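You operate a simulated robot arm through the tools that you are given. There is no shell and no other tool. Be economical: measure what you need, move in short steps, check, and stop when the job is done.

The job below is to be done with a simulated two-armed robot. You get a single attempt, and the scene is never put back.

## Task
On the top of the beige bench, fold the white cloth in half and then in half again.

Only the result counts: the job must be done as asked and must still hold three seconds after the hand-in. Knocking over, shifting, dropping, spilling or breaking anything else fails it. Flat cloth is picked up by pressing the open fingertips on it (5 to 10 N) and closing them slowly along it; thin cloth reads only 2 to 8 mm in the jaws.

## Robot
Two 7-joint arms with two-finger parallel grippers on one trunk, on a base that drives. Base frame: it is fixed to the floor where the robot stands at the start and does not move with it; the origin is under the middle of the robot, x ahead of it, y to its left, z up. Units: mm, degrees, N and s.
The left shoulder is at the start at [70, 163, 1120], the right one opposite. Places, roughly: top of the beige bench [600, -200, 800]. Payload 3.43 kg a hand.
The tool frame of a hand sits at the grasp point between the pads (the TCP): z along the fingers, y along the line on which they close. The tips reach 34 mm beyond it. Largest opening 128 mm; finger width 24, thickness 12; the body of the gripper, 48 by 130 mm, starts 96 mm behind the TCP.
Orientation is that of the tool frame in the base frame, as a unit quaternion [w, x, y, z]. With the fingers straight down and closing along the base's y, the tool's x points along the base's -x, its y along +y and its z along -z.

## Interface
- The arms move only by the tool apply_moves. It takes "left_increments", "right_increments" or both (then of equal length, played together; a hand with none holds still); each is text: rows parted by semicolons, each of 7 numbers parted by spaces: the shift along the tool's x, y, z in m, then the turn, a rotation vector about the tool's x, y, z in degrees, then the opening, from 0 (shut) to 1 (fully open). In form: tx ty tz rx ry rz gripper; .... A call has 1 to 8 rows; each row is the pose to reach, as a shift and turn from the pose commanded when the call began, along the tool's axes at that moment. Rows are played at 5 a second. More than 50 mm and 8.6 degrees between two rows, or a gripper value outside its range, and nothing of the call is played. A pose out of reach is approached as far as the arm can. The call stops where the force on the tool passes 40 N (or 10 N more than at its start, if that is more) or the arm is blocked; 0.2 s more then pass. Each finger travels about 153 mm/s and halts on what it meets, pressing with about 22 N; the grip force reading is that of the motor and also rises with nothing between the fingers. The clock runs only during rows and for 0.2 s after the last one: add rows that repeat a pose to give the fingers time. It gives the time, the measured TCP pose, the force on the tool (base axes), the opening and the grip force at its end, in the units of the frame above (readings bear some noise), with the torque about the TCP (base axes, N m) and any sound that the robot's microphone picked up, and new pictures: "pictures" is both (left out), scene, wrist or none (wrist: the cameras of the hands that moved).
- Cameras (640 x 400 px; columns grow to the right, rows downward): "scene" is now at [129.1, 1.4, 1326.7]; the picture's right is [0.01, -1.00, -0.00], its down [-0.76, -0.01, -0.65] and it looks along [0.65, 0.01, -0.76] (base axes); focal length 214 px, centre (320, 200). "left" rides on the left gripper at [76, 11, -160] in its tool frame; the picture's right is [-0.15, 0.99, 0.00], its down [-0.88, -0.13, -0.46] and it looks along [-0.45, -0.07, 0.89] (tool axes); focal length 234 px, centre (320, 200). "right" rides on the right gripper at [76, -11, -160] in its tool frame; the picture's right is [0.15, 0.99, 0.00], its down [-0.88, 0.13, -0.46] and it looks along [-0.45, 0.07, 0.89] (tool axes); focal length 234 px, centre (320, 200). There is no depth. A picture from a camera that has moved, and an enlarged one, comes with that camera's place and axes in the base frame and with its lens.
- lift_body(by): slides the trunk up (or, below 0, down) by that many mm; the arms and the scene camera ride with it, the base frame stays. It gives what a move gives, with no picture.
- drive_base(legs): drives the robot by 1 to 6 legs, each [ahead, left, turn to the left] in mm, mm and degrees, along the robot's own axes; the way and the turn of a leg run together, so that a leg with both is an arc; at most 1500 mm and 180 degrees a leg. The arms and the cameras ride along, it lands a little off, and it stops where it bumps. It gives what a move gives, and a new picture of the scene camera.
- turn_head(pan, tilt): turns the head with the scene camera to pan (to the left, within 86 degrees either way) and tilt (down, from -29 to 69), counted from straight ahead of the robot. It gives what a move gives, and a new picture of the scene camera.
- enlarge(camera, box): a new picture of the part [left, top, right, bottom] of that camera's present view, enlarged. No time passes.
- finish_job(): hands the job in; it is judged then, once.

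Go step by step. Nothing tells you exact positions but the pictures and the camera data: compare them with the known pose of the tool, close in by small moves and look again before you grip or let go. The budget is 120 turns and 260 pictures, counting those below and the enlarged ones. Unless the task says otherwise, let go and move clear before handing in.

The tools are called after ">>>" by a JSON object that holds its "method" and its "body". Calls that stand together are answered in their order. apply_moves: Moves the arms, as the interface text tells. Its arguments: {"type":"object","properties":{"left_increments":{"type":"string"},"right_increments":{"type":"string"},"pictures":{"type":"string","enum":["both","scene","wrist","none"]}},"required":[]} The other tools are called the same way: lift_body (by) slides the trunk up or down; drive_base (legs) drives the base; turn_head (pan, tilt) turns the head that bears the scene camera; enlarge (camera, box) takes an enlarged picture of a part of a camera's view; finish_job () hands the job in.

At the start:

```text
t: 0.0
left_eef_pos: [727.2, 53.0, 975.3]
left_ee_rot: [-0.001, 0.0, 1.0, -0.001]
left_wrist_force: [0.5, 0.1, 0.5]
left_torque: [-0.01, -0.01, 0.01]
left_width: 128.0
left_finger_force: 0.1
right_eef_pos: [445.9, -403.2, 1023.0]
right_ee_rot: [0.0, 0.0, 1.0, 0.0]
right_wrist_force: [-0.1, -1.0, 0.1]
right_torque: [-0.01, -0.01, -0.03]
right_width: 128.0
right_finger_force: 0.0
trunk travel left (down, up): [-600.0, 340.0]
robot x, y, heading: [3.1, -3.2, 0.0]
head pan, tilt: [0.6, 49.1]
```

scene: 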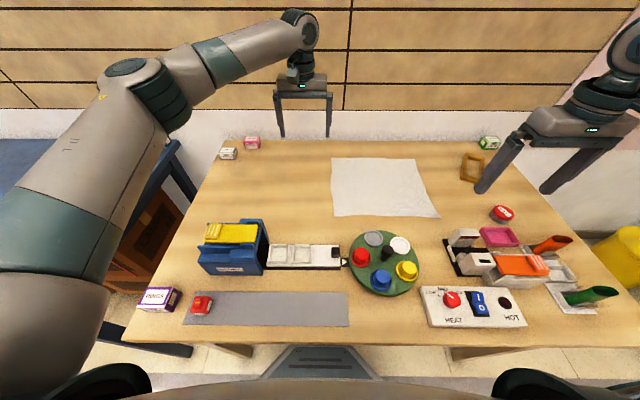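
right: 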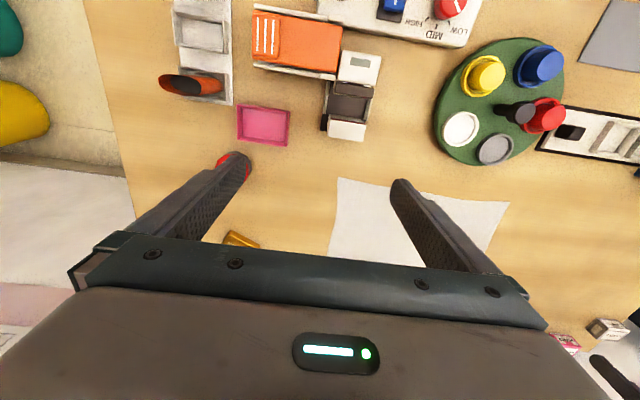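
left: 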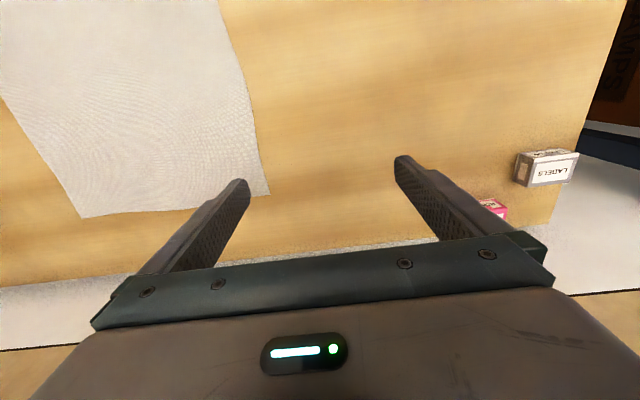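

The white cloth lies flat at about x 550–860, y -30 to -400, with other objects close around it. I'll look closer before planning the folds.

>>> {"method": "enlarge", "body": {"camera": "scene", "box": [300, 130, 540, 280]}}

>>> {"method": "turn_head", "body": {"pan": 0, "tilt": 69}}

```text
2.67 times, centred on (420, 205) of scene
camera zoom: at [129.1, 1.4, 1326.7], right [0.01, -1.0, 0.0], down [-0.76, -0.01, -0.65], along [0.65, 0.01, -0.76], focal length 572 px, centre (53, 187)
```

zoom: 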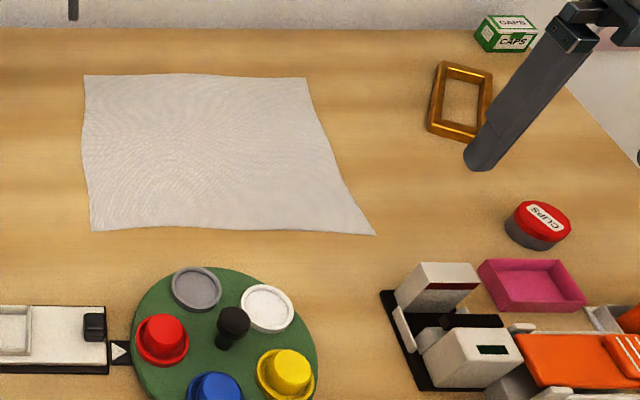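

```text
t: 0.8
left_eef_pos: [727.0, 53.3, 975.4]
left_ee_rot: [0.0, 0.0, 1.0, 0.0]
left_wrist_force: [0.0, -0.6, -0.1]
left_torque: [-0.03, 0.0, 0.01]
left_width: 127.9
left_finger_force: 0.0
right_eef_pos: [444.7, -402.7, 1023.9]
right_ee_rot: [0.0, 0.0, 1.0, 0.0]
right_wrist_force: [-0.6, -0.1, -0.7]
right_torque: [0.01, 0.02, -0.03]
right_width: 128.1
right_finger_force: 0.0
trunk travel left (down, up): [-600.0, 340.0]
robot x, y, heading: [-1.4, -1.4, 0.4]
head pan, tilt: [0.0, 68.8]
camera scene: at [107.3, 0.6, 1303.7], right [0.0, -1.0, 0.0], down [-0.93, 0.0, -0.36], along [0.36, 0.0, -0.93], focal length 214 px, centre (320, 200)
```

scene: 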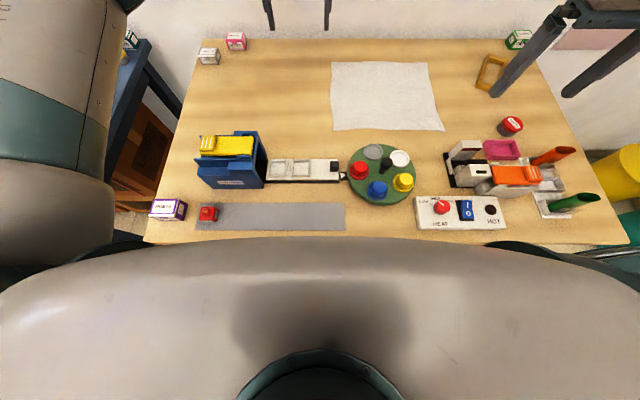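

The cloth measures out at roughly x 513–793, y -34 to -358, on a top near z 800. I plan to fold the left edge over to the right with both hands (left hand far, right hand near), then the far edge to the near, so I first test in the air how far right the left hand reaches.

>>> {"method": "apply_moves", "body": {"left_increments": "-0.024 -0.035 0.02 0 0 0 0.2; -0.048 -0.075 0.05 0 0 0 0.2; -0.048 -0.12 0.065 0 0 0 0.2; -0.048 -0.17 0.065 0 0 0 0.2; -0.048 -0.22 0.065 0 0 0 0.2; -0.048 -0.27 0.065 0 0 0 0.2; -0.048 -0.32 0.065 0 0 0 0.2; -0.048 -0.37 0.065 0 0 0 0.2", "pictures": "scene"}}

>>> {"method": "turn_head", "body": {"pan": 0, "tilt": 50}}

```text
refused: row 2 steps farther than a row can; nothing moved
```

```text
t: 1.6
left_eef_pos: [726.5, 54.3, 975.3]
left_ee_rot: [0.0, 0.001, 1.0, 0.0]
left_wrist_force: [-0.6, -0.2, -0.6]
left_torque: [0.0, -0.02, 0.0]
left_width: 128.1
left_finger_force: 0.0
right_eef_pos: [445.2, -403.6, 1023.1]
right_ee_rot: [-0.001, -0.001, 1.0, 0.001]
right_wrist_force: [0.0, -0.9, -0.1]
right_torque: [0.0, 0.03, 0.01]
right_width: 128.0
right_finger_force: 0.1
trunk travel left (down, up): [-600.0, 340.0]
robot x, y, heading: [1.6, -1.0, -0.0]
head pan, tilt: [0.0, 50.0]
camera scene: at [128.3, 0.6, 1325.5], right [0.0, -1.0, 0.0], down [-0.77, 0.0, -0.64], along [0.64, 0.0, -0.77], focal length 214 px, centre (320, 200)
```

scene: 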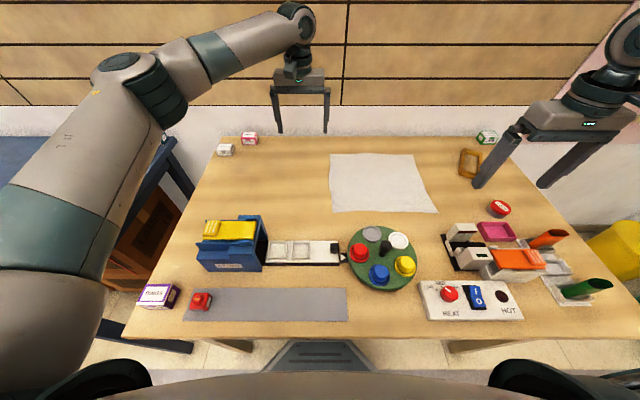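

Retrying the reach test with smaller row spacing; the table is as before.

>>> {"method": "apply_moves", "body": {"left_increments": "-0.02 -0.035 0.02 0 0 0 0.2; -0.035 -0.075 0.04 0 0 0 0.2; -0.048 -0.12 0.05 0 0 0 0.2; -0.048 -0.168 0.06 0 0 0 0.2; -0.048 -0.216 0.065 0 0 0 0.2; -0.048 -0.264 0.065 0 0 0 0.2; -0.048 -0.312 0.065 0 0 0 0.2; -0.048 -0.36 0.065 0 0 0 0.2", "pictures": "scene"}}

```text
t: 3.5
left_eef_pos: [693.4, -177.4, 896.8]
left_ee_rot: [-0.003, 0.001, 1.0, 0.0]
left_wrist_force: [0.7, 0.6, 0.6]
left_torque: [-0.02, 0.03, -0.01]
left_width: 25.7
left_finger_force: 0.0
left hand out of reach, approached as far as the arm can: row 4, 5, 6, 7, 8
right_eef_pos: [445.4, -403.5, 1023.4]
right_ee_rot: [0.0, 0.0, 1.0, 0.0]
right_wrist_force: [0.3, -0.1, -0.4]
right_torque: [-0.03, 0.03, -0.01]
right_width: 127.9
right_finger_force: 0.1
trunk travel left (down, up): [-600.0, 340.0]
robot x, y, heading: [-0.8, -0.0, -0.0]
head pan, tilt: [0.0, 50.0]
camera scene: at [128.8, 0.3, 1325.6], right [0.0, -1.0, 0.0], down [-0.77, 0.0, -0.64], along [0.64, 0.0, -0.77], focal length 214 px, centre (320, 200)
```

scene: 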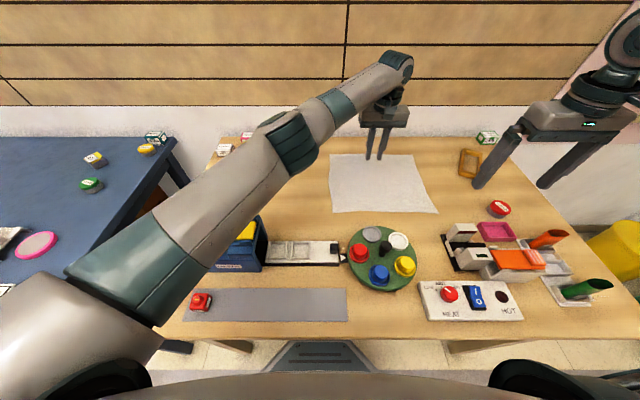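

The left hand's reach ends near 745 mm from its shoulder, so I'll drive the base right during the fold. First both hands go above the left edge's two corners, to check that the arms clear each other.

>>> {"method": "apply_moves", "body": {"left_increments": "-0.013 0.02 0 0 0 0 0.2; -0.026 0.04 0 0 0 0 0.2; -0.039 0.06 0 0 0 0 0.2; -0.052 0.085 0 0 0 0 0.2; -0.065 0.11 0 0 0 0 0.2; -0.082 0.13 -0.003 0 0 0 0.2; -0.082 0.13 -0.003 0 0 0 0.2; -0.082 0.13 -0.003 0 0 0 0.2", "right_increments": "-0.011 0.044 0.013 0 0 0 0.2; -0.022 0.088 0.026 0 0 0 0.2; -0.033 0.132 0.039 0 0 0 0.2; -0.044 0.175 0.052 0 0 0 0.2; -0.055 0.219 0.065 0 0 0 0.2; -0.066 0.263 0.078 0 0 0 0.2; -0.077 0.307 0.091 0 0 0 0.2; -0.088 0.351 0.103 0 0 0 0.2", "pictures": "both"}}

```text
t: 5.2
left_eef_pos: [769.5, -43.3, 897.9]
left_ee_rot: [0.0, 0.0, 1.0, 0.001]
left_wrist_force: [0.4, 0.7, -0.3]
left_torque: [-0.01, 0.02, -0.01]
left_width: 25.3
left_finger_force: 0.0
right_eef_pos: [511.5, -133.0, 941.7]
right_ee_rot: [-0.001, 0.001, 1.0, 0.001]
right_wrist_force: [0.3, -0.5, 0.8]
right_torque: [0.0, 0.0, 0.01]
right_width: 25.4
right_finger_force: 0.1
right hand out of reach, approached as far as the arm can: row 7, 8
trunk travel left (down, up): [-600.0, 340.0]
robot x, y, heading: [0.3, -3.9, -0.1]
head pan, tilt: [0.0, 50.0]
camera scene: at [128.7, 0.7, 1325.5], right [0.0, -1.0, 0.0], down [-0.77, 0.0, -0.64], along [0.64, 0.0, -0.77], focal length 214 px, centre (320, 200)
camera right: at [435.3, -144.3, 1102.5], right [-0.15, 0.99, 0.0], down [0.88, 0.13, 0.46], along [0.45, 0.07, -0.89], focal length 234 px, centre (320, 200)
camera left: at [693.8, -31.6, 1059.2], right [0.15, 0.99, 0.0], down [0.88, -0.13, 0.46], along [0.45, -0.07, -0.89], focal length 234 px, centre (320, 200)
```

scene: 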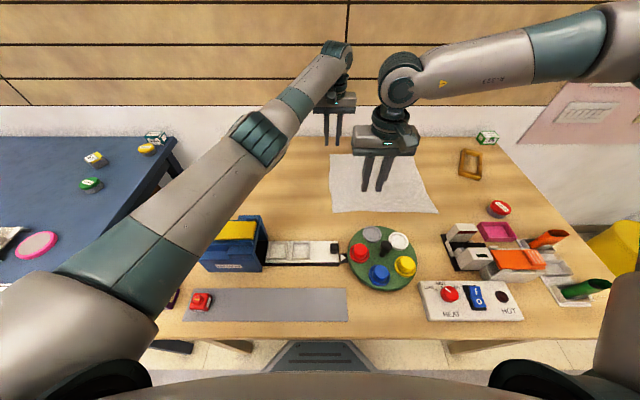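
right: 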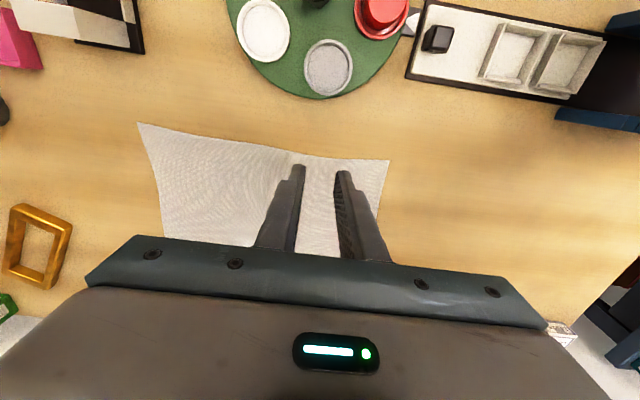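
left: 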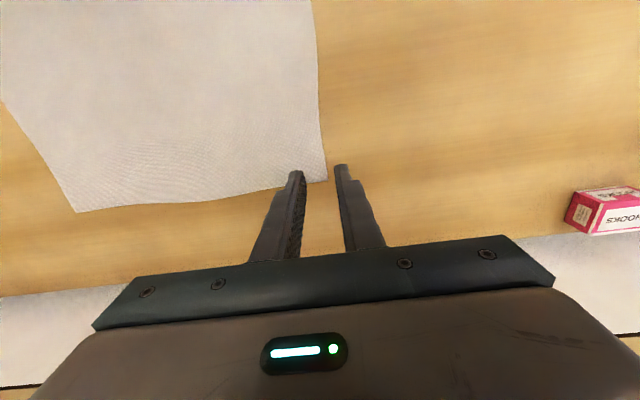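

The near right hand stops short of the left edge with square-on fingers. I'll turn its yaw with the arm's natural swing and see whether it then reaches further left.

>>> {"method": "apply_moves", "body": {"right_increments": "0 0 0 0 0 -8 0.2; 0 0 0 0 0 -16 0.2; 0 0 0 0 0 -24 0.2; -0.005 0.02 0.01 0 0 -32 0.2; -0.01 0.04 0.015 0 0 -40 0.2; -0.015 0.06 0.02 0 0 -45 0.2; -0.02 0.08 0.02 0 0 -45 0.2; -0.02 0.08 0.02 0 0 -45 0.2", "pictures": "scene"}}

```text
t: 7.0
left_eef_pos: [768.2, -43.3, 899.9]
left_ee_rot: [0.0, 0.001, 1.0, 0.0]
left_wrist_force: [-0.8, -0.1, -1.3]
left_torque: [-0.02, -0.01, -0.01]
left_width: 25.4
left_finger_force: 0.1
right_eef_pos: [508.6, -134.0, 938.9]
right_ee_rot: [0.0, -0.383, 0.924, 0.001]
right_wrist_force: [-0.5, 0.6, -0.1]
right_torque: [-0.02, 0.01, -0.01]
right_width: 25.7
right_finger_force: 0.0
right hand out of reach, approached as far as the arm can: row 4, 5, 6, 7, 8
trunk travel left (down, up): [-600.0, 340.0]
robot x, y, heading: [0.3, -2.9, -0.0]
head pan, tilt: [0.0, 50.0]
camera scene: at [128.4, 0.6, 1325.6], right [0.0, -1.0, 0.0], down [-0.77, 0.0, -0.64], along [0.64, 0.0, -0.77], focal length 214 px, centre (320, 200)
```

scene: 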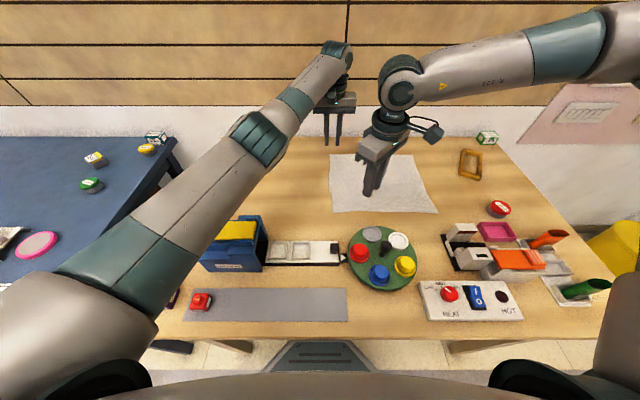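

Yaw makes no difference to the stop. I'll move the left arm aside and retry, to learn whether it is the other arm or a joint limit that stops the right one.

>>> {"method": "apply_moves", "body": {"left_increments": "0 0.04 -0.02 0 0 0 0.2; 0.01 0.08 -0.04 0 0 0 0.2; 0.02 0.12 -0.06 0 0 0 0.2; 0.03 0.16 -0.06 0 0 0 0.2; 0.03 0.2 -0.06 0 0 0 0.2; 0.03 0.2 -0.06 0 0 0 0.2", "right_increments": "0 0 0 0 0 0 0.2; 0 0 0 0 0 0 0.2; 0 0 0 0 0 0 0.2; -0.0236 0.014 0 0 0 0 0.2; -0.047 0.028 0 0 0 0 0.2; -0.071 0.042 0 0 0 0 0.2", "pictures": "none"}}

```text
t: 8.4
left_eef_pos: [736.7, 155.9, 962.5]
left_ee_rot: [0.001, 0.0, 1.0, 0.0]
left_wrist_force: [-0.1, 1.2, -0.6]
left_torque: [0.0, -0.04, 0.02]
left_width: 25.4
left_finger_force: 0.0
right_eef_pos: [508.5, -130.1, 955.2]
right_ee_rot: [0.001, -0.383, 0.924, 0.001]
right_wrist_force: [0.9, -0.1, 0.2]
right_torque: [0.03, 0.0, -0.06]
right_width: 25.6
right_finger_force: 0.1
right hand out of reach, approached as far as the arm can: row 4, 5, 6
trunk travel left (down, up): [-600.0, 340.0]
robot x, y, heading: [-1.0, -1.3, 0.0]
head pan, tilt: [0.0, 50.0]
```

It is a joint limit, so I'll lean the right tool so that its wrist stays to the right, and creep the base a little ahead and left to give the left arm more reach.

>>> {"method": "drive_base", "body": {"legs": [[40, 0, 0], [0, 30, 0]]}}

>>> {"method": "apply_moves", "body": {"right_increments": "0 0 0 0 0 -8 0.2; 0 0 0 0 0 -16 0.2; 0 0 0 0 0 -24 0.2; 0 0 0 0 0 -32 0.2; 0 0 0 0 0 -40 0.2; 0 0 0 0 0 -45 0.2", "pictures": "none"}}

```text
t: 9.8
left_eef_pos: [777.0, 184.3, 964.3]
left_ee_rot: [0.0, 0.001, 1.0, 0.001]
left_wrist_force: [-0.4, -0.1, 1.4]
left_torque: [0.07, 0.02, -0.01]
left_width: 25.4
left_finger_force: 0.1
right_eef_pos: [547.1, -102.0, 954.9]
right_ee_rot: [0.001, -0.382, 0.924, 0.001]
right_wrist_force: [-0.3, 0.3, 0.7]
right_torque: [0.05, -0.03, 0.01]
right_width: 25.5
right_finger_force: 0.0
trunk travel left (down, up): [-600.0, 340.0]
robot x, y, heading: [37.1, 30.4, -0.2]
head pan, tilt: [0.0, 50.0]
camera scene: at [166.8, 29.0, 1325.8], right [0.0, -1.0, 0.0], down [-0.77, 0.0, -0.64], along [0.64, 0.0, -0.77], focal length 214 px, centre (320, 200)
```

scene: 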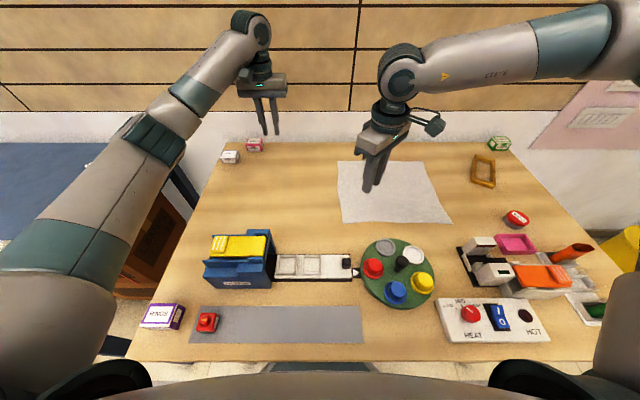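

```text
t: 11.2
left_eef_pos: [777.7, 185.8, 961.0]
left_ee_rot: [0.0, 0.0, 1.0, 0.0]
left_wrist_force: [0.0, -0.1, -0.5]
left_torque: [0.02, 0.02, 0.0]
left_width: 25.7
left_finger_force: 0.1
right_eef_pos: [476.8, -94.4, 939.6]
right_ee_rot: [0.012, -0.686, 0.727, -0.014]
right_wrist_force: [-0.8, -0.3, -0.1]
right_torque: [-0.01, 0.01, -0.01]
right_width: 25.5
right_finger_force: 0.1
right hand out of reach, approached as far as the arm can: row 4, 5, 6
trunk travel left (down, up): [-600.0, 340.0]
robot x, y, heading: [40.2, 30.5, 0.0]
head pan, tilt: [0.0, 50.0]
```

The first way round hits a wrist limit at 90 degrees. I'll turn the right tool the other way, a little farther right where the arm is freer.

>>> {"method": "apply_moves", "body": {"right_increments": "0.03 -0.02 0 0 0 8 0.2; 0.06 -0.05 0 0 0 16.5 0.2; 0.08 -0.05 0 0 0 25 0.2; 0.08 -0.05 0 0 0 33.5 0.2; 0.08 -0.05 0 0 0 42 0.2; 0.08 -0.05 0 0 0 50.5 0.2; 0.08 -0.05 0 0 0 59 0.2; 0.08 -0.05 0 0 0 67.5 0.2", "pictures": "none"}}

>>> {"method": "apply_moves", "body": {"right_increments": "0 0 0 0 0 8 0.2; 0 0 0 0 0 16.5 0.2; 0 0 0 0 0 25 0.2; 0 0 0 0 0 33.5 0.2; 0 0 0 0 0 42 0.2; 0 0 0 0 0 50.5 0.2; 0 0 0 0 0 59 0.2; 0 0 0 0 0 67.5 0.2", "pictures": "none"}}

>>> {"method": "apply_moves", "body": {"right_increments": "0 0 0 0 0 8 0.2; 0 0 0 0 0 16.5 0.2; 0 0 0 0 0 25 0.2; 0 0 0 0 0 33.5 0.2; 0 0 0 0 0 42 0.2; 0 0 0 0 0 42 0.2", "pictures": "scene"}}

```text
t: 13.0
left_eef_pos: [777.2, 185.5, 960.7]
left_ee_rot: [0.0, 0.002, 1.0, 0.0]
left_wrist_force: [0.1, 0.2, -0.2]
left_torque: [-0.02, -0.02, 0.03]
left_width: 25.7
left_finger_force: 0.1
right_eef_pos: [523.1, -177.6, 940.9]
right_ee_rot: [0.018, -0.166, 0.986, -0.004]
right_wrist_force: [-1.1, -0.3, -0.4]
right_torque: [-0.03, 0.0, -0.02]
right_width: 25.7
right_finger_force: 0.1
trunk travel left (down, up): [-600.0, 340.0]
robot x, y, heading: [40.2, 28.4, 0.0]
head pan, tilt: [0.0, 50.0]
```

```text
t: 14.8
left_eef_pos: [778.0, 185.1, 962.2]
left_ee_rot: [-0.001, 0.0, 1.0, 0.0]
left_wrist_force: [0.2, -0.5, -0.1]
left_torque: [-0.01, 0.02, 0.0]
left_width: 25.7
left_finger_force: 0.1
right_eef_pos: [523.1, -178.5, 943.6]
right_ee_rot: [0.019, 0.41, 0.912, 0.006]
right_wrist_force: [1.0, 0.3, 0.6]
right_torque: [0.01, 0.01, 0.02]
right_width: 25.8
right_finger_force: 0.0
trunk travel left (down, up): [-600.0, 340.0]
robot x, y, heading: [39.2, 30.1, -0.1]
head pan, tilt: [0.0, 50.0]
```

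```text
t: 16.2
left_eef_pos: [776.8, 186.2, 962.8]
left_ee_rot: [0.0, 0.001, 1.0, 0.0]
left_wrist_force: [1.1, 0.3, 0.2]
left_torque: [0.0, 0.01, 0.0]
left_width: 25.5
left_finger_force: 0.1
right_eef_pos: [522.5, -178.2, 941.6]
right_ee_rot: [0.014, 0.709, 0.705, 0.012]
right_wrist_force: [0.0, -0.5, 0.3]
right_torque: [0.0, 0.02, 0.02]
right_width: 25.5
right_finger_force: 0.1
trunk travel left (down, up): [-600.0, 340.0]
robot x, y, heading: [40.8, 29.5, -0.1]
head pan, tilt: [0.0, 50.0]
camera scene: at [168.4, 30.4, 1325.6], right [0.0, -1.0, 0.0], down [-0.77, 0.0, -0.64], along [0.64, 0.0, -0.77], focal length 214 px, centre (320, 200)
```

scene: 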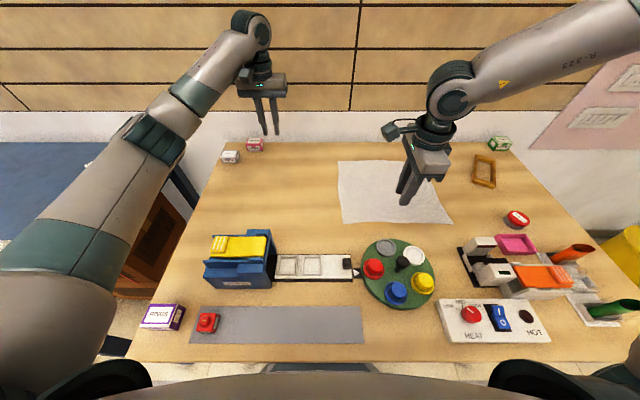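

The right tool now closes along x. Next I lean it so the fingers point down and to the left, and move to the near-left corner.

>>> {"method": "apply_moves", "body": {"right_increments": "0 0 0 0 8 0 0.2; 0.02 0 0 0 16 0 0.2; 0.05 0.003 0.01 0 24 0 0.2; 0.08 0.006 0.02 0 28 0 0.2; 0.105 0.008 0.03 0 28 0 0.2; 0.128 0.01 0.04 0 28 0 0.2; 0.128 0.01 0.04 0 28 0 0.2", "pictures": "wrist"}}

```text
t: 17.8
left_eef_pos: [777.7, 185.7, 962.2]
left_ee_rot: [0.001, 0.001, 1.0, 0.0]
left_wrist_force: [0.0, 0.6, -0.2]
left_torque: [0.0, -0.03, 0.03]
left_width: 25.5
left_finger_force: 0.0
right_eef_pos: [533.5, -49.6, 901.4]
right_ee_rot: [-0.157, 0.684, 0.688, 0.182]
right_wrist_force: [0.7, 0.8, 0.0]
right_torque: [0.0, 0.01, 0.0]
right_width: 25.6
right_finger_force: 0.2
trunk travel left (down, up): [-600.0, 340.0]
robot x, y, heading: [42.5, 30.0, -0.1]
head pan, tilt: [0.0, 50.0]
camera right: at [515.2, -56.6, 1078.1], right [0.99, 0.13, 0.11], down [0.13, -0.99, 0.0], along [0.1, 0.02, -0.99], focal length 234 px, centre (320, 200)
```

right: 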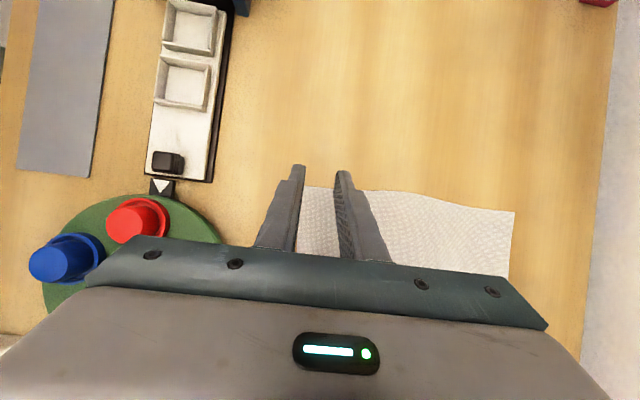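

The right hand reaches the near-left corner when leaned. Now the left hand gets the matching yaw (closing along x) and moves above the far-left corner, measured at about (800, -33).

>>> {"method": "apply_moves", "body": {"left_increments": "0 -0.03 0 0 0 -8.2 0.25; 0 -0.06 0.01 0 0 -16.4 0.25; 0 -0.09 0.02 0 0 -24.6 0.25; 0 -0.12 0.03 0 0 -32.8 0.25; 0 -0.15 0.04 0 0 -41 0.25; 0.003 -0.18 0.05 0 0 -49.2 0.25; 0.006 -0.21 0.06 0 0 -57.4 0.25; 0.009 -0.236 0.06 0 0 -65 0.25", "pictures": "none"}}

>>> {"method": "apply_moves", "body": {"left_increments": "0 0 0 0 0 -8.3 0.25; 0 0 0 0 0 -16.6 0.25; 0 0 0 0 0 -25 0.25; 0 0 0 0 0 -25 0.25", "pictures": "both"}}

```text
t: 19.6
left_eef_pos: [767.7, -51.7, 901.6]
left_ee_rot: [0.0, -0.538, 0.843, 0.001]
left_wrist_force: [-0.6, -0.2, -0.6]
left_torque: [-0.01, -0.01, 0.0]
left_width: 31.7
left_finger_force: 0.0
right_eef_pos: [533.7, -52.2, 902.5]
right_ee_rot: [-0.157, 0.684, 0.689, 0.182]
right_wrist_force: [-0.3, -0.3, 0.8]
right_torque: [0.03, 0.0, -0.03]
right_width: 25.6
right_finger_force: 0.0
trunk travel left (down, up): [-600.0, 340.0]
robot x, y, heading: [38.4, 29.2, -0.3]
head pan, tilt: [0.0, 50.0]
```

```text
t: 20.6
left_eef_pos: [767.6, -51.0, 901.2]
left_ee_rot: [-0.001, -0.707, 0.707, 0.0]
left_wrist_force: [0.1, -0.5, 1.0]
left_torque: [-0.05, -0.01, -0.03]
left_width: 31.9
left_finger_force: 0.0
right_eef_pos: [535.0, -50.5, 901.6]
right_ee_rot: [-0.157, 0.684, 0.689, 0.182]
right_wrist_force: [-0.6, -0.1, -0.4]
right_torque: [0.0, 0.0, 0.0]
right_width: 25.8
right_finger_force: 0.1
trunk travel left (down, up): [-600.0, 340.0]
robot x, y, heading: [39.4, 29.6, -0.0]
head pan, tilt: [0.0, 50.0]
camera scene: at [168.4, 30.2, 1325.6], right [0.0, -1.0, 0.0], down [-0.77, 0.0, -0.64], along [0.64, 0.0, -0.77], focal length 214 px, centre (320, 200)
camera left: at [757.3, -127.5, 1061.4], right [-0.99, 0.15, 0.0], down [0.13, 0.88, 0.46], along [0.07, 0.45, -0.89], focal length 234 px, centre (320, 200)
```

scene: 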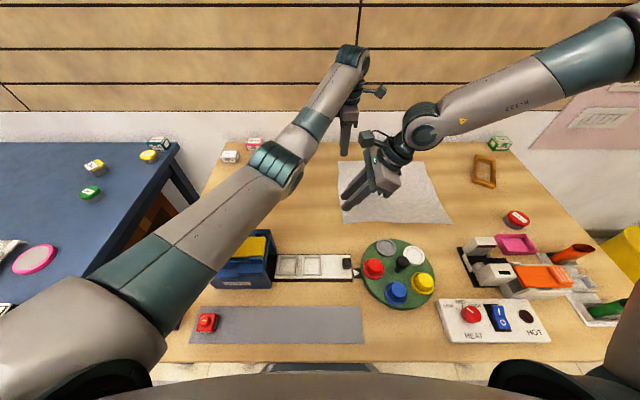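
left: 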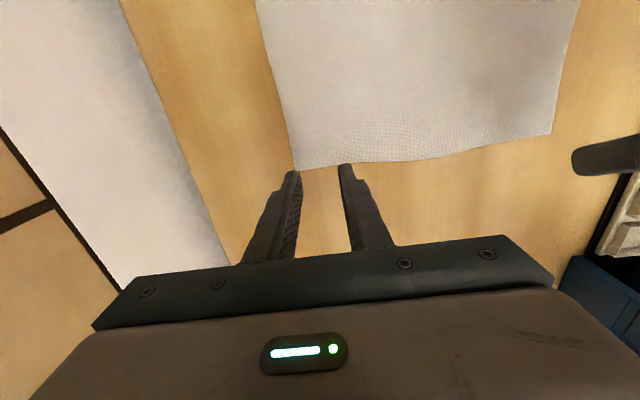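

Both hands are over the left edge (y about -38, x 515 to 799), closing along x. I'm lowering both to just above the cloth.

>>> {"method": "apply_moves", "body": {"left_increments": "0 0 0.02 0 0 0 0.25; 0 0 0.04 0 0 0 0.25; 0 0 0.055 0 0 0 0.25; 0 0 0.061 0 0 0 0.25; 0 0 0.061 0 0 0 0.25", "right_increments": "-0.011 0.003 0.017 0 0 0 0.25; -0.022 0.006 0.034 0 0 0 0.25; -0.030 0.008 0.046 0 0 0 0.25; -0.0343 0.008 0.052 0 0 0 0.25; -0.0343 0.008 0.052 0 0 0 0.25", "pictures": "both"}}

```text
t: 21.8
left_eef_pos: [768.2, -51.7, 840.7]
left_ee_rot: [0.0, -0.706, 0.708, 0.0]
left_wrist_force: [1.3, 0.4, -0.2]
left_torque: [-0.01, 0.02, 0.01]
left_width: 31.9
left_finger_force: 0.1
right_eef_pos: [544.4, -57.4, 839.9]
right_ee_rot: [-0.157, 0.685, 0.688, 0.183]
right_wrist_force: [-1.0, -0.7, -0.1]
right_torque: [-0.02, 0.0, -0.01]
right_width: 31.9
right_finger_force: 0.0
trunk travel left (down, up): [-600.0, 340.0]
robot x, y, heading: [40.4, 28.0, -0.1]
head pan, tilt: [0.0, 50.0]
camera scene: at [168.2, 30.4, 1325.6], right [0.0, -1.0, 0.0], down [-0.77, 0.0, -0.64], along [0.64, 0.0, -0.77], focal length 214 px, centre (320, 200)
camera right: at [526.7, -63.9, 1015.7], right [0.99, 0.13, 0.1], down [0.13, -0.99, 0.0], along [0.1, 0.02, -0.99], focal length 234 px, centre (320, 200)
camera left: at [756.8, -127.8, 1000.8], right [-0.99, 0.15, 0.0], down [0.13, 0.88, 0.46], along [0.07, 0.45, -0.89], focal length 234 px, centre (320, 200)
```

scene: 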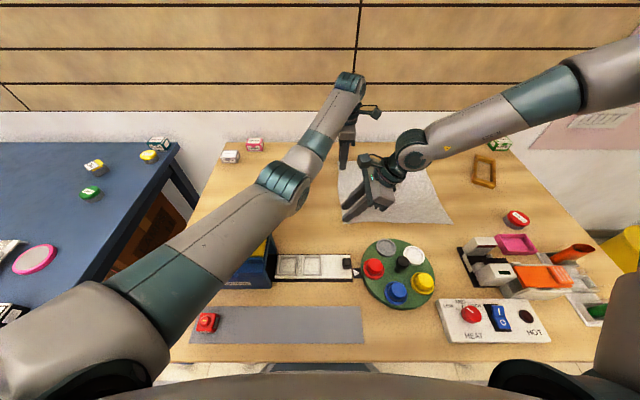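
right: 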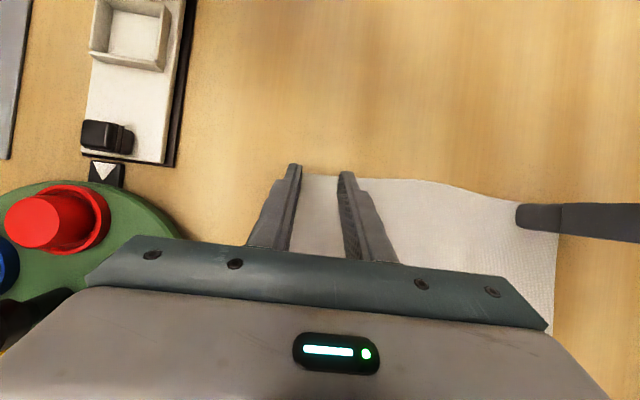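
left: 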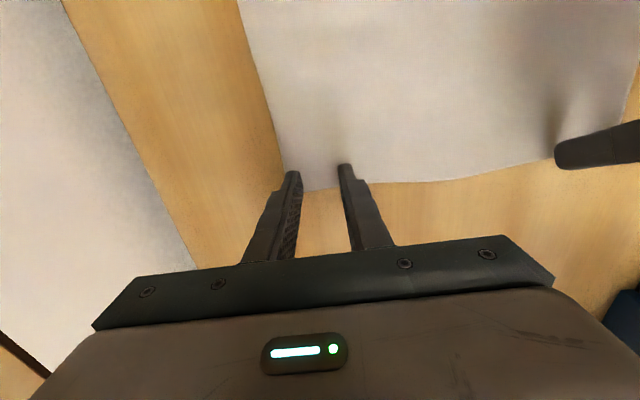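

Both fingertip pairs sit just over the cloth beside their corners. I'm pressing down in millimetre steps to find contact.

>>> {"method": "apply_moves", "body": {"left_increments": "0 0 0.002 0 0 0 0.25; 0 0 0.004 0 0 0 0.25; 0 0 0.005 0 0 0 0.25; 0 0 0.006 0 0 0 0.25; 0 0 0.006 0 0 0 0.25", "right_increments": "-0.0005 0 0.001 0 0 0 0.25; -0.001 0 0.0018 0 0 0 0.25; -0.0014 0 0.0026 0 0 0 0.25; -0.0019 0 0.0035 0 0 0 0.25; -0.0019 0 0.0035 0 0 0 0.25", "pictures": "none"}}

```text
t: 23.0
left_eef_pos: [768.4, -51.7, 835.5]
left_ee_rot: [0.001, -0.706, 0.708, -0.001]
left_wrist_force: [0.4, 0.6, 2.3]
left_torque: [0.04, 0.0, 0.01]
left_width: 31.6
left_finger_force: 0.2
right_eef_pos: [545.1, -53.7, 837.8]
right_ee_rot: [-0.156, 0.685, 0.687, 0.184]
right_wrist_force: [1.1, -1.3, 7.2]
right_torque: [0.01, 0.15, 0.05]
right_width: 31.3
right_finger_force: 0.0
trunk travel left (down, up): [-600.0, 340.0]
robot x, y, heading: [39.3, 27.7, -0.5]
head pan, tilt: [0.0, 50.0]
```

Both tips touch: about 2 N left and 7 N right. I'll press the left slightly more and close both slowly.

>>> {"method": "apply_moves", "body": {"left_increments": "0 0 0.001 0 0 0 0.25; 0 0 0.0018 0 0 0 0.22; 0 0 0.0018 0 0 0 0.18; 0 0 0.0018 0 0 0 0.14; 0 0 0.0018 0 0 0 0.1; 0 0 0.0018 0 0 0 0.06; 0 0 0.0018 0 0 0 0.02; 0 0 0.0018 0 0 0 0", "right_increments": "0 0 0 0 0 0 0.25; 0 0 0 0 0 0 0.22; 0 0 0 0 0 0 0.18; 0 0 0 0 0 0 0.14; 0 0 0 0 0 0 0.1; 0 0 0 0 0 0 0.06; 0 0 0 0 0 0 0.02; 0 0 0 0 0 0 0", "pictures": "wrist"}}

```text
t: 24.8
left_eef_pos: [768.2, -51.3, 835.4]
left_ee_rot: [0.001, -0.706, 0.709, -0.001]
left_wrist_force: [0.6, -1.1, 22.7]
left_torque: [0.01, 0.05, 0.0]
left_width: 0.2
left_finger_force: 21.9
right_eef_pos: [543.5, -55.8, 837.7]
right_ee_rot: [-0.156, 0.685, 0.688, 0.183]
right_wrist_force: [0.0, 0.1, 0.6]
right_torque: [-0.03, 0.01, 0.0]
right_width: 0.0
right_finger_force: 22.7
trunk travel left (down, up): [-600.0, 340.0]
robot x, y, heading: [40.5, 29.3, -0.0]
head pan, tilt: [0.0, 50.0]
camera right: at [524.9, -62.7, 1014.1], right [0.99, 0.13, 0.11], down [0.13, -0.99, 0.0], along [0.11, 0.02, -0.99], focal length 234 px, centre (320, 200)
camera left: at [755.6, -127.3, 995.7], right [-0.99, 0.15, 0.0], down [0.13, 0.88, 0.46], along [0.07, 0.45, -0.89], focal length 234 px, centre (320, 200)
```

right: 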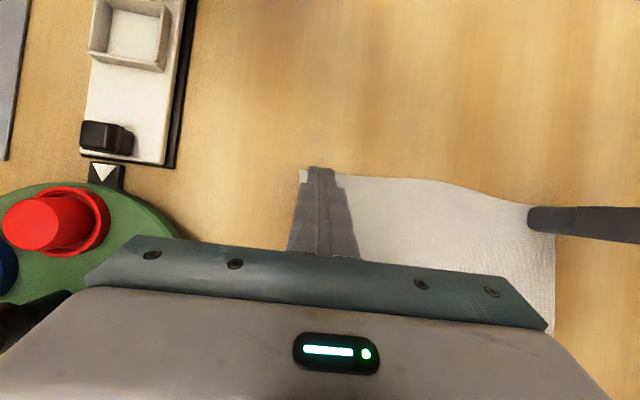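
left: 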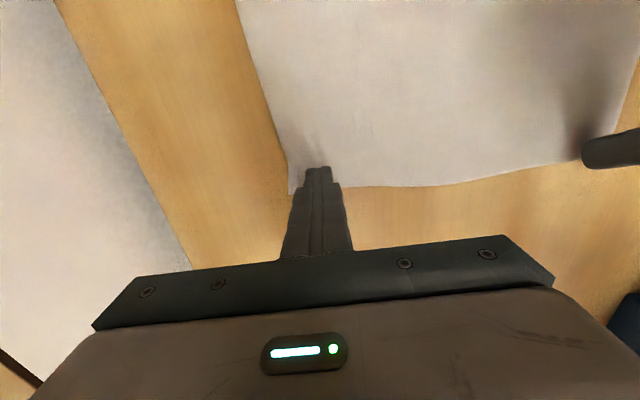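

Neither hand caught any cloth: both widths read about 0 mm. The left pressed too hard and the right lost its pressure, so I'll reopen wider, set both a bit further onto the cloth and press again.

>>> {"method": "apply_moves", "body": {"left_increments": "0 0 -0.008 0 0 0 0; 0.004 0 -0.008 0 0 0 0.35; 0.008 0 -0.008 0 0 0 0.35; 0.008 0 -0.004 0 0 0 0.35; 0.008 0 -0.0018 0 0 0 0.35; 0.008 0 -0.0014 0 0 0 0.35; 0.008 0 -0.0014 0 0 0 0.35", "right_increments": "0.004 0 -0.007 0 0 0 0; 0.002 0.002 -0.008 0 0 0 0.35; 0 0.004 -0.008 0 0 0 0.35; -0.0025 0.004 -0.005 0 0 0 0.35; -0.0045 0.004 -0.002 0 0 0 0.35; -0.006 0.004 -0.0009 0 0 0 0.35; -0.006 0.004 -0.0009 0 0 0 0.35", "pictures": "wrist"}}

```text
t: 26.4
left_eef_pos: [768.1, -59.2, 836.4]
left_ee_rot: [0.0, -0.707, 0.707, -0.001]
left_wrist_force: [-0.6, -1.5, -0.7]
left_torque: [0.01, 0.02, -0.01]
left_width: 44.6
left_finger_force: 0.0
right_eef_pos: [548.1, -60.3, 838.0]
right_ee_rot: [-0.156, 0.684, 0.688, 0.186]
right_wrist_force: [0.1, 1.1, 27.9]
right_torque: [0.18, 0.56, -0.03]
right_width: 44.3
right_finger_force: 0.0
trunk travel left (down, up): [-600.0, 340.0]
robot x, y, heading: [40.2, 28.9, -0.2]
head pan, tilt: [0.0, 50.0]
camera right: at [529.5, -67.6, 1013.8], right [0.99, 0.12, 0.11], down [0.13, -0.99, 0.0], along [0.11, 0.02, -0.99], focal length 234 px, centre (320, 200)
camera left: at [755.6, -134.7, 996.9], right [-0.99, 0.15, 0.0], down [0.13, 0.88, 0.46], along [0.07, 0.45, -0.89], focal length 234 px, centre (320, 200)
```

right: 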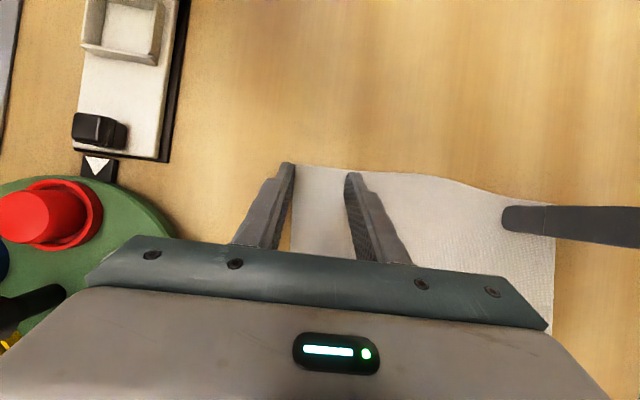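
left: 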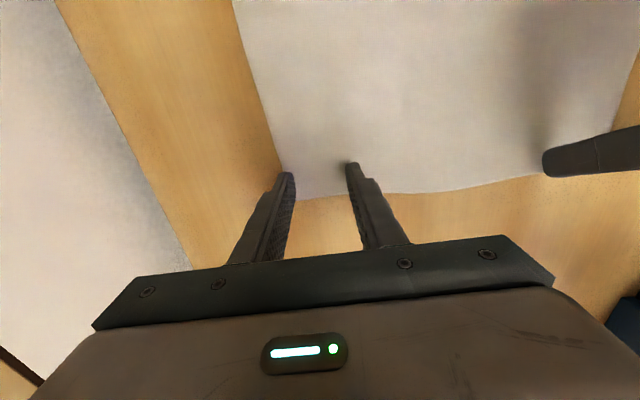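

The outer fingers are right at the cloth's ends, so I'll shift each hand about 12 mm inward along x and set the pressing force to about 8 N.

>>> {"method": "apply_moves", "body": {"left_increments": "0 0 -0.006 0 0 0 0.35; 0 0.013 -0.006 0 0 0 0.35; 0 0.013 0 0 0 0 0.35; 0 0.013 0.0017 0 0 0 0.35; 0 0.013 0.0017 0 0 0 0.35", "right_increments": "0.0037 0 -0.007 0 0 0 0.35; 0.0037 0.012 -0.007 0 0 0 0.35; 0.002 0.012 -0.004 0 0 0 0.35; 0.0009 0.012 -0.0018 0 0 0 0.35; 0.0009 0.012 -0.0018 0 0 0 0.35", "pictures": "none"}}

```text
t: 27.6
left_eef_pos: [755.2, -58.4, 834.7]
left_ee_rot: [0.001, -0.706, 0.708, -0.001]
left_wrist_force: [2.4, 0.9, 14.0]
left_torque: [0.12, 0.18, 0.0]
left_width: 44.2
left_finger_force: 0.1
right_eef_pos: [561.0, -61.4, 837.6]
right_ee_rot: [-0.155, 0.685, 0.688, 0.183]
right_wrist_force: [0.0, -0.6, 1.0]
right_torque: [-0.01, 0.03, 0.02]
right_width: 44.6
right_finger_force: 0.2
trunk travel left (down, up): [-600.0, 340.0]
robot x, y, heading: [43.1, 30.9, -0.2]
head pan, tilt: [0.0, 50.0]
```

Adjusting to about 8 N on both, then closing slowly halfway and checking the forces.

>>> {"method": "apply_moves", "body": {"left_increments": "0 0 -0.0005 0 0 0 0.35; 0 0 -0.0005 0 0 0 0.33; 0 0 -0.0005 0 0 0 0.31; 0 0 -0.0005 0 0 0 0.29; 0 0 -0.0005 0 0 0 0.27; 0 0 -0.0005 0 0 0 0.25; 0 0 -0.0005 0 0 0 0.23; 0 0 -0.0005 0 0 0 0.21", "right_increments": "-0.0004 0 0.0007 0 0 0 0.35; -0.0004 0 0.0007 0 0 0 0.33; -0.0004 0 0.0007 0 0 0 0.31; -0.0004 0 0.0007 0 0 0 0.29; -0.0004 0 0.0007 0 0 0 0.27; -0.0004 0 0.0007 0 0 0 0.25; -0.0004 0 0.0007 0 0 0 0.23; -0.0004 0 0.0007 0 0 0 0.21", "pictures": "wrist"}}

```text
t: 29.4
left_eef_pos: [753.3, -57.9, 835.8]
left_ee_rot: [0.0, -0.707, 0.707, -0.001]
left_wrist_force: [-0.7, -0.8, 9.5]
left_torque: [0.06, 0.06, 0.0]
left_width: 25.7
left_finger_force: 0.0
right_eef_pos: [559.9, -62.2, 837.5]
right_ee_rot: [-0.156, 0.685, 0.688, 0.184]
right_wrist_force: [-1.8, -0.1, 12.9]
right_torque: [0.09, 0.25, 0.02]
right_width: 27.5
right_finger_force: 0.2
trunk travel left (down, up): [-600.0, 340.0]
robot x, y, heading: [39.9, 28.9, -0.1]
head pan, tilt: [0.0, 50.0]
camera right: at [541.6, -68.8, 1013.8], right [0.99, 0.13, 0.11], down [0.13, -0.99, 0.0], along [0.11, 0.02, -0.99], focal length 234 px, centre (320, 200)
camera left: at [741.9, -135.0, 995.7], right [-0.99, 0.15, 0.0], down [0.13, 0.88, 0.46], along [0.07, 0.45, -0.89], focal length 234 px, centre (320, 200)
```

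right: 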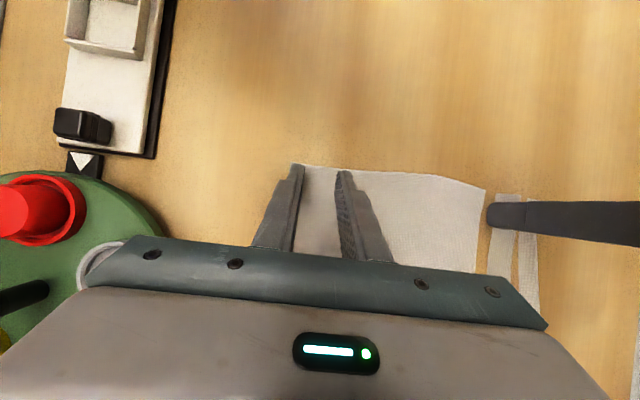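
left: 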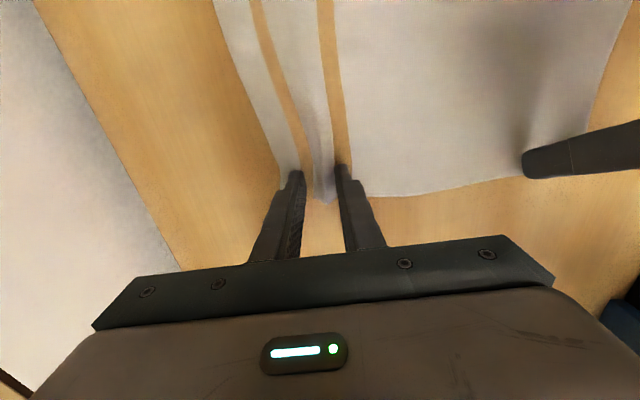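

A ridge of cloth is forming between the left fingers. I continue closing both.

>>> {"method": "apply_moves", "body": {"left_increments": "0 0 0 0 0 0 0.185; 0 0 0 0 0 0 0.16; 0 0 0 0 0 0 0.135; 0 0 0 0 0 0 0.11; 0 0 0 0 0 0 0.085; 0 0 0 0 0 0 0.06; 0 0 0 0 0 0 0.03; 0 0 0 0 0 0 0", "right_increments": "0 0 0 0 0 0 0.185; 0 0 0 0 0 0 0.16; 0 0 0 0 0 0 0.135; 0 0 0 0 0 0 0.11; 0 0 0 0 0 0 0.085; 0 0 0 0 0 0 0.06; 0 0 0 0 0 0 0.03; 0 0 0 0 0 0 0", "pictures": "wrist"}}

```text
t: 31.2
left_eef_pos: [754.2, -58.5, 836.3]
left_ee_rot: [0.001, -0.706, 0.708, 0.0]
left_wrist_force: [0.5, -0.6, 11.8]
left_torque: [0.05, 0.06, 0.01]
left_width: 2.3
left_finger_force: 22.0
right_eef_pos: [559.9, -62.3, 836.3]
right_ee_rot: [-0.156, 0.684, 0.688, 0.183]
right_wrist_force: [-0.2, 0.2, 9.3]
right_torque: [0.07, 0.0, -0.02]
right_width: 0.0
right_finger_force: 21.7
trunk travel left (down, up): [-600.0, 340.0]
robot x, y, heading: [41.7, 26.6, -0.1]
head pan, tilt: [0.0, 50.0]
camera right: at [541.8, -68.9, 1013.3], right [0.99, 0.13, 0.11], down [0.13, -0.99, 0.0], along [0.11, 0.02, -0.99], focal length 234 px, centre (320, 200)
camera left: at [742.2, -135.1, 995.7], right [-0.99, 0.15, 0.0], down [0.13, 0.88, 0.46], along [0.07, 0.45, -0.89], focal length 234 px, centre (320, 200)
```

right: 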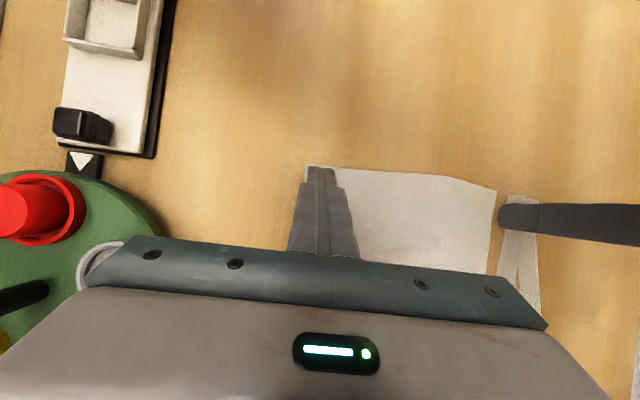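
left: 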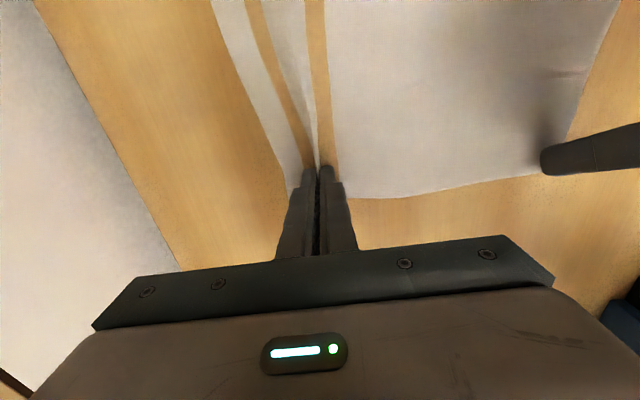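

The left hand has the cloth (2.3 mm) but the leaned right hand slipped again, and the near corner has slid to about x = 545. I'll set the right tool more upright and further in, and leave the left hand holding.

>>> {"method": "apply_moves", "body": {"right_increments": "0.0047 0 -0.009 0 0 0 0; 0.0047 0.01 -0.009 0 -4 0 0.2; 0.0047 0.022 -0.009 0 -9 0 0.3; 0.0047 0.022 -0.009 0 -14 0 0.3; 0.0047 0.022 -0.009 0 -17 0 0.3; 0.0047 0.022 -0.009 0 -17 0 0.3", "pictures": "wrist"}}

```text
t: 32.6
left_eef_pos: [754.2, -57.7, 835.8]
left_ee_rot: [0.001, -0.706, 0.708, 0.0]
left_wrist_force: [-0.7, 1.4, 17.4]
left_torque: [0.06, 0.01, 0.0]
left_width: 2.1
left_finger_force: 22.0
right_eef_pos: [569.8, -96.0, 865.4]
right_ee_rot: [-0.053, 0.704, 0.704, 0.08]
right_wrist_force: [0.7, -0.5, -0.2]
right_torque: [0.0, -0.01, 0.0]
right_width: 38.6
right_finger_force: 0.0
right hand out of reach, approached as far as the arm can: row 2, 3, 4, 5, 6
trunk travel left (down, up): [-600.0, 340.0]
robot x, y, heading: [39.6, 30.9, -0.1]
head pan, tilt: [0.0, 50.0]
camera right: at [551.2, -50.8, 1036.8], right [0.99, 0.14, 0.07], down [0.12, -0.95, 0.29], along [0.1, -0.28, -0.96], focal length 234 px, centre (320, 200)
```

right: 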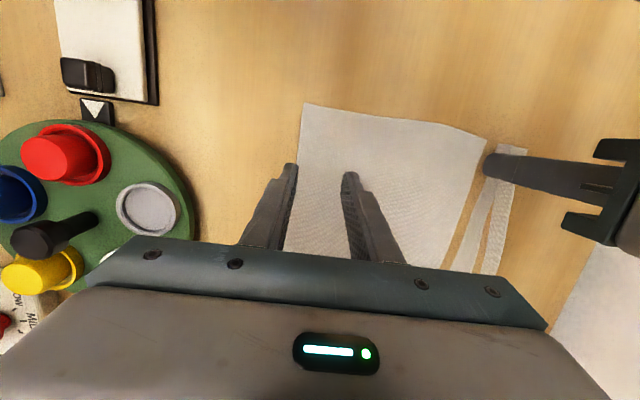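

The right arm cannot come upright here. I'll let go with the left, lift both hands, and drive the base 65 mm left so that both can work upright.

>>> {"method": "apply_moves", "body": {"left_increments": "0 0 -0.001 0 0 0 0.1; 0 0 -0.001 0 0 0 0.3; 0 0 -0.02 0 0 0 0.3; 0 0 -0.05 0 0 0 0.3", "right_increments": "0 0 -0.01 0 0 0 0.3; 0 0 -0.02 0 0 0 0.3; 0 0 -0.03 0 0 0 0.3; 0 0 -0.03 0 0 0 0.3", "pictures": "none"}}

>>> {"method": "drive_base", "body": {"legs": [[0, 65, 0]]}}

```text
t: 33.6
left_eef_pos: [754.8, -59.1, 882.5]
left_ee_rot: [-0.001, -0.706, 0.708, 0.0]
left_wrist_force: [-0.4, 0.1, -0.7]
left_torque: [0.02, -0.02, -0.02]
left_width: 38.3
left_finger_force: 0.1
right_eef_pos: [569.4, -99.9, 894.7]
right_ee_rot: [-0.052, 0.704, 0.704, 0.079]
right_wrist_force: [0.6, 0.5, 0.1]
right_torque: [-0.01, 0.01, 0.0]
right_width: 38.4
right_finger_force: 0.1
trunk travel left (down, up): [-600.0, 340.0]
robot x, y, heading: [41.2, 32.1, -0.3]
head pan, tilt: [0.0, 50.0]
```

```text
t: 34.6
left_eef_pos: [754.8, 6.5, 883.5]
left_ee_rot: [0.0, -0.706, 0.708, 0.001]
left_wrist_force: [-0.5, 0.5, -0.6]
left_torque: [-0.04, -0.02, 0.02]
left_width: 38.4
left_finger_force: 0.2
right_eef_pos: [569.0, -34.9, 893.4]
right_ee_rot: [-0.054, 0.705, 0.702, 0.08]
right_wrist_force: [0.3, 0.6, -0.1]
right_torque: [-0.03, 0.02, 0.04]
right_width: 38.4
right_finger_force: 0.1
trunk travel left (down, up): [-600.0, 340.0]
robot x, y, heading: [45.5, 90.9, 0.0]
head pan, tilt: [0.0, 50.0]
camera scene: at [168.5, 96.6, 1325.5], right [0.0, -1.0, 0.0], down [-0.77, 0.0, -0.64], along [0.64, 0.0, -0.77], focal length 214 px, centre (320, 200)
```

scene: 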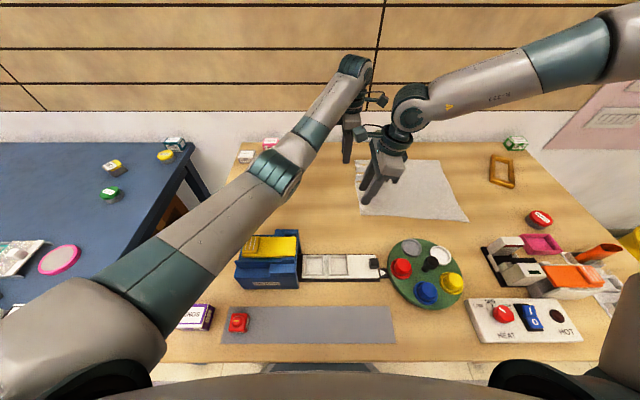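

Now I set the right tool upright and look down at the near corner.

>>> {"method": "apply_moves", "body": {"right_increments": "-0.02 0.005 -0.002 0.7 -4 0 0.3; -0.0447 0.011 -0.0052 1.4 -8 0 0.3; -0.0447 0.011 -0.0052 2 -11 0 0.3; -0.0447 0.011 -0.0052 2 -11 0 0.3", "pictures": "wrist"}}

>>> {"method": "enlarge", "body": {"camera": "left", "box": [0, 0, 640, 400]}}

```text
t: 35.6
left_eef_pos: [754.4, 5.6, 883.3]
left_ee_rot: [0.0, -0.706, 0.708, 0.0]
left_wrist_force: [-0.2, 0.1, -0.2]
left_torque: [0.01, 0.0, -0.01]
left_width: 38.5
left_finger_force: 0.1
right_eef_pos: [580.0, -81.2, 891.5]
right_ee_rot: [0.003, 0.708, 0.706, -0.002]
right_wrist_force: [-0.3, -0.6, 0.0]
right_torque: [0.02, -0.01, -0.04]
right_width: 38.2
right_finger_force: 0.1
trunk travel left (down, up): [-600.0, 340.0]
robot x, y, heading: [37.7, 90.9, 0.0]
head pan, tilt: [0.0, 50.0]
camera right: at [568.8, -3.8, 1051.6], right [0.99, 0.14, 0.0], down [0.13, -0.88, 0.46], along [0.07, -0.46, -0.89], focal length 234 px, centre (320, 200)
```

right: 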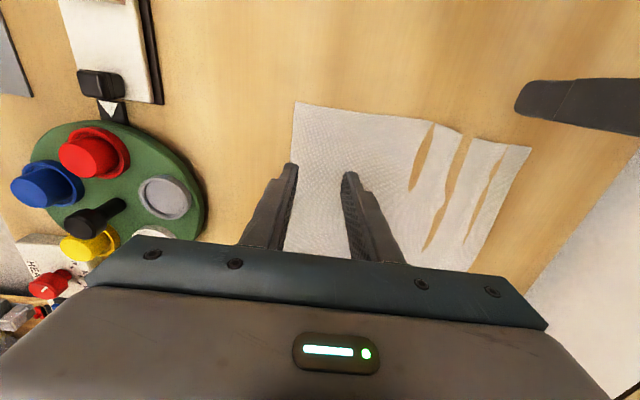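

```text
1.00 times, centred on (320, 200) of left
camera zoom: at [743.7, -70.7, 1043.9], right [-0.99, 0.15, 0.0], down [0.13, 0.88, 0.46], along [0.07, 0.45, -0.89], focal length 234 px, centre (320, 200)
```

zoom: 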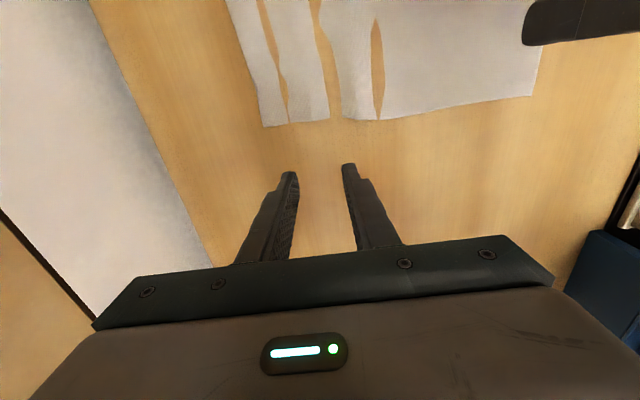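

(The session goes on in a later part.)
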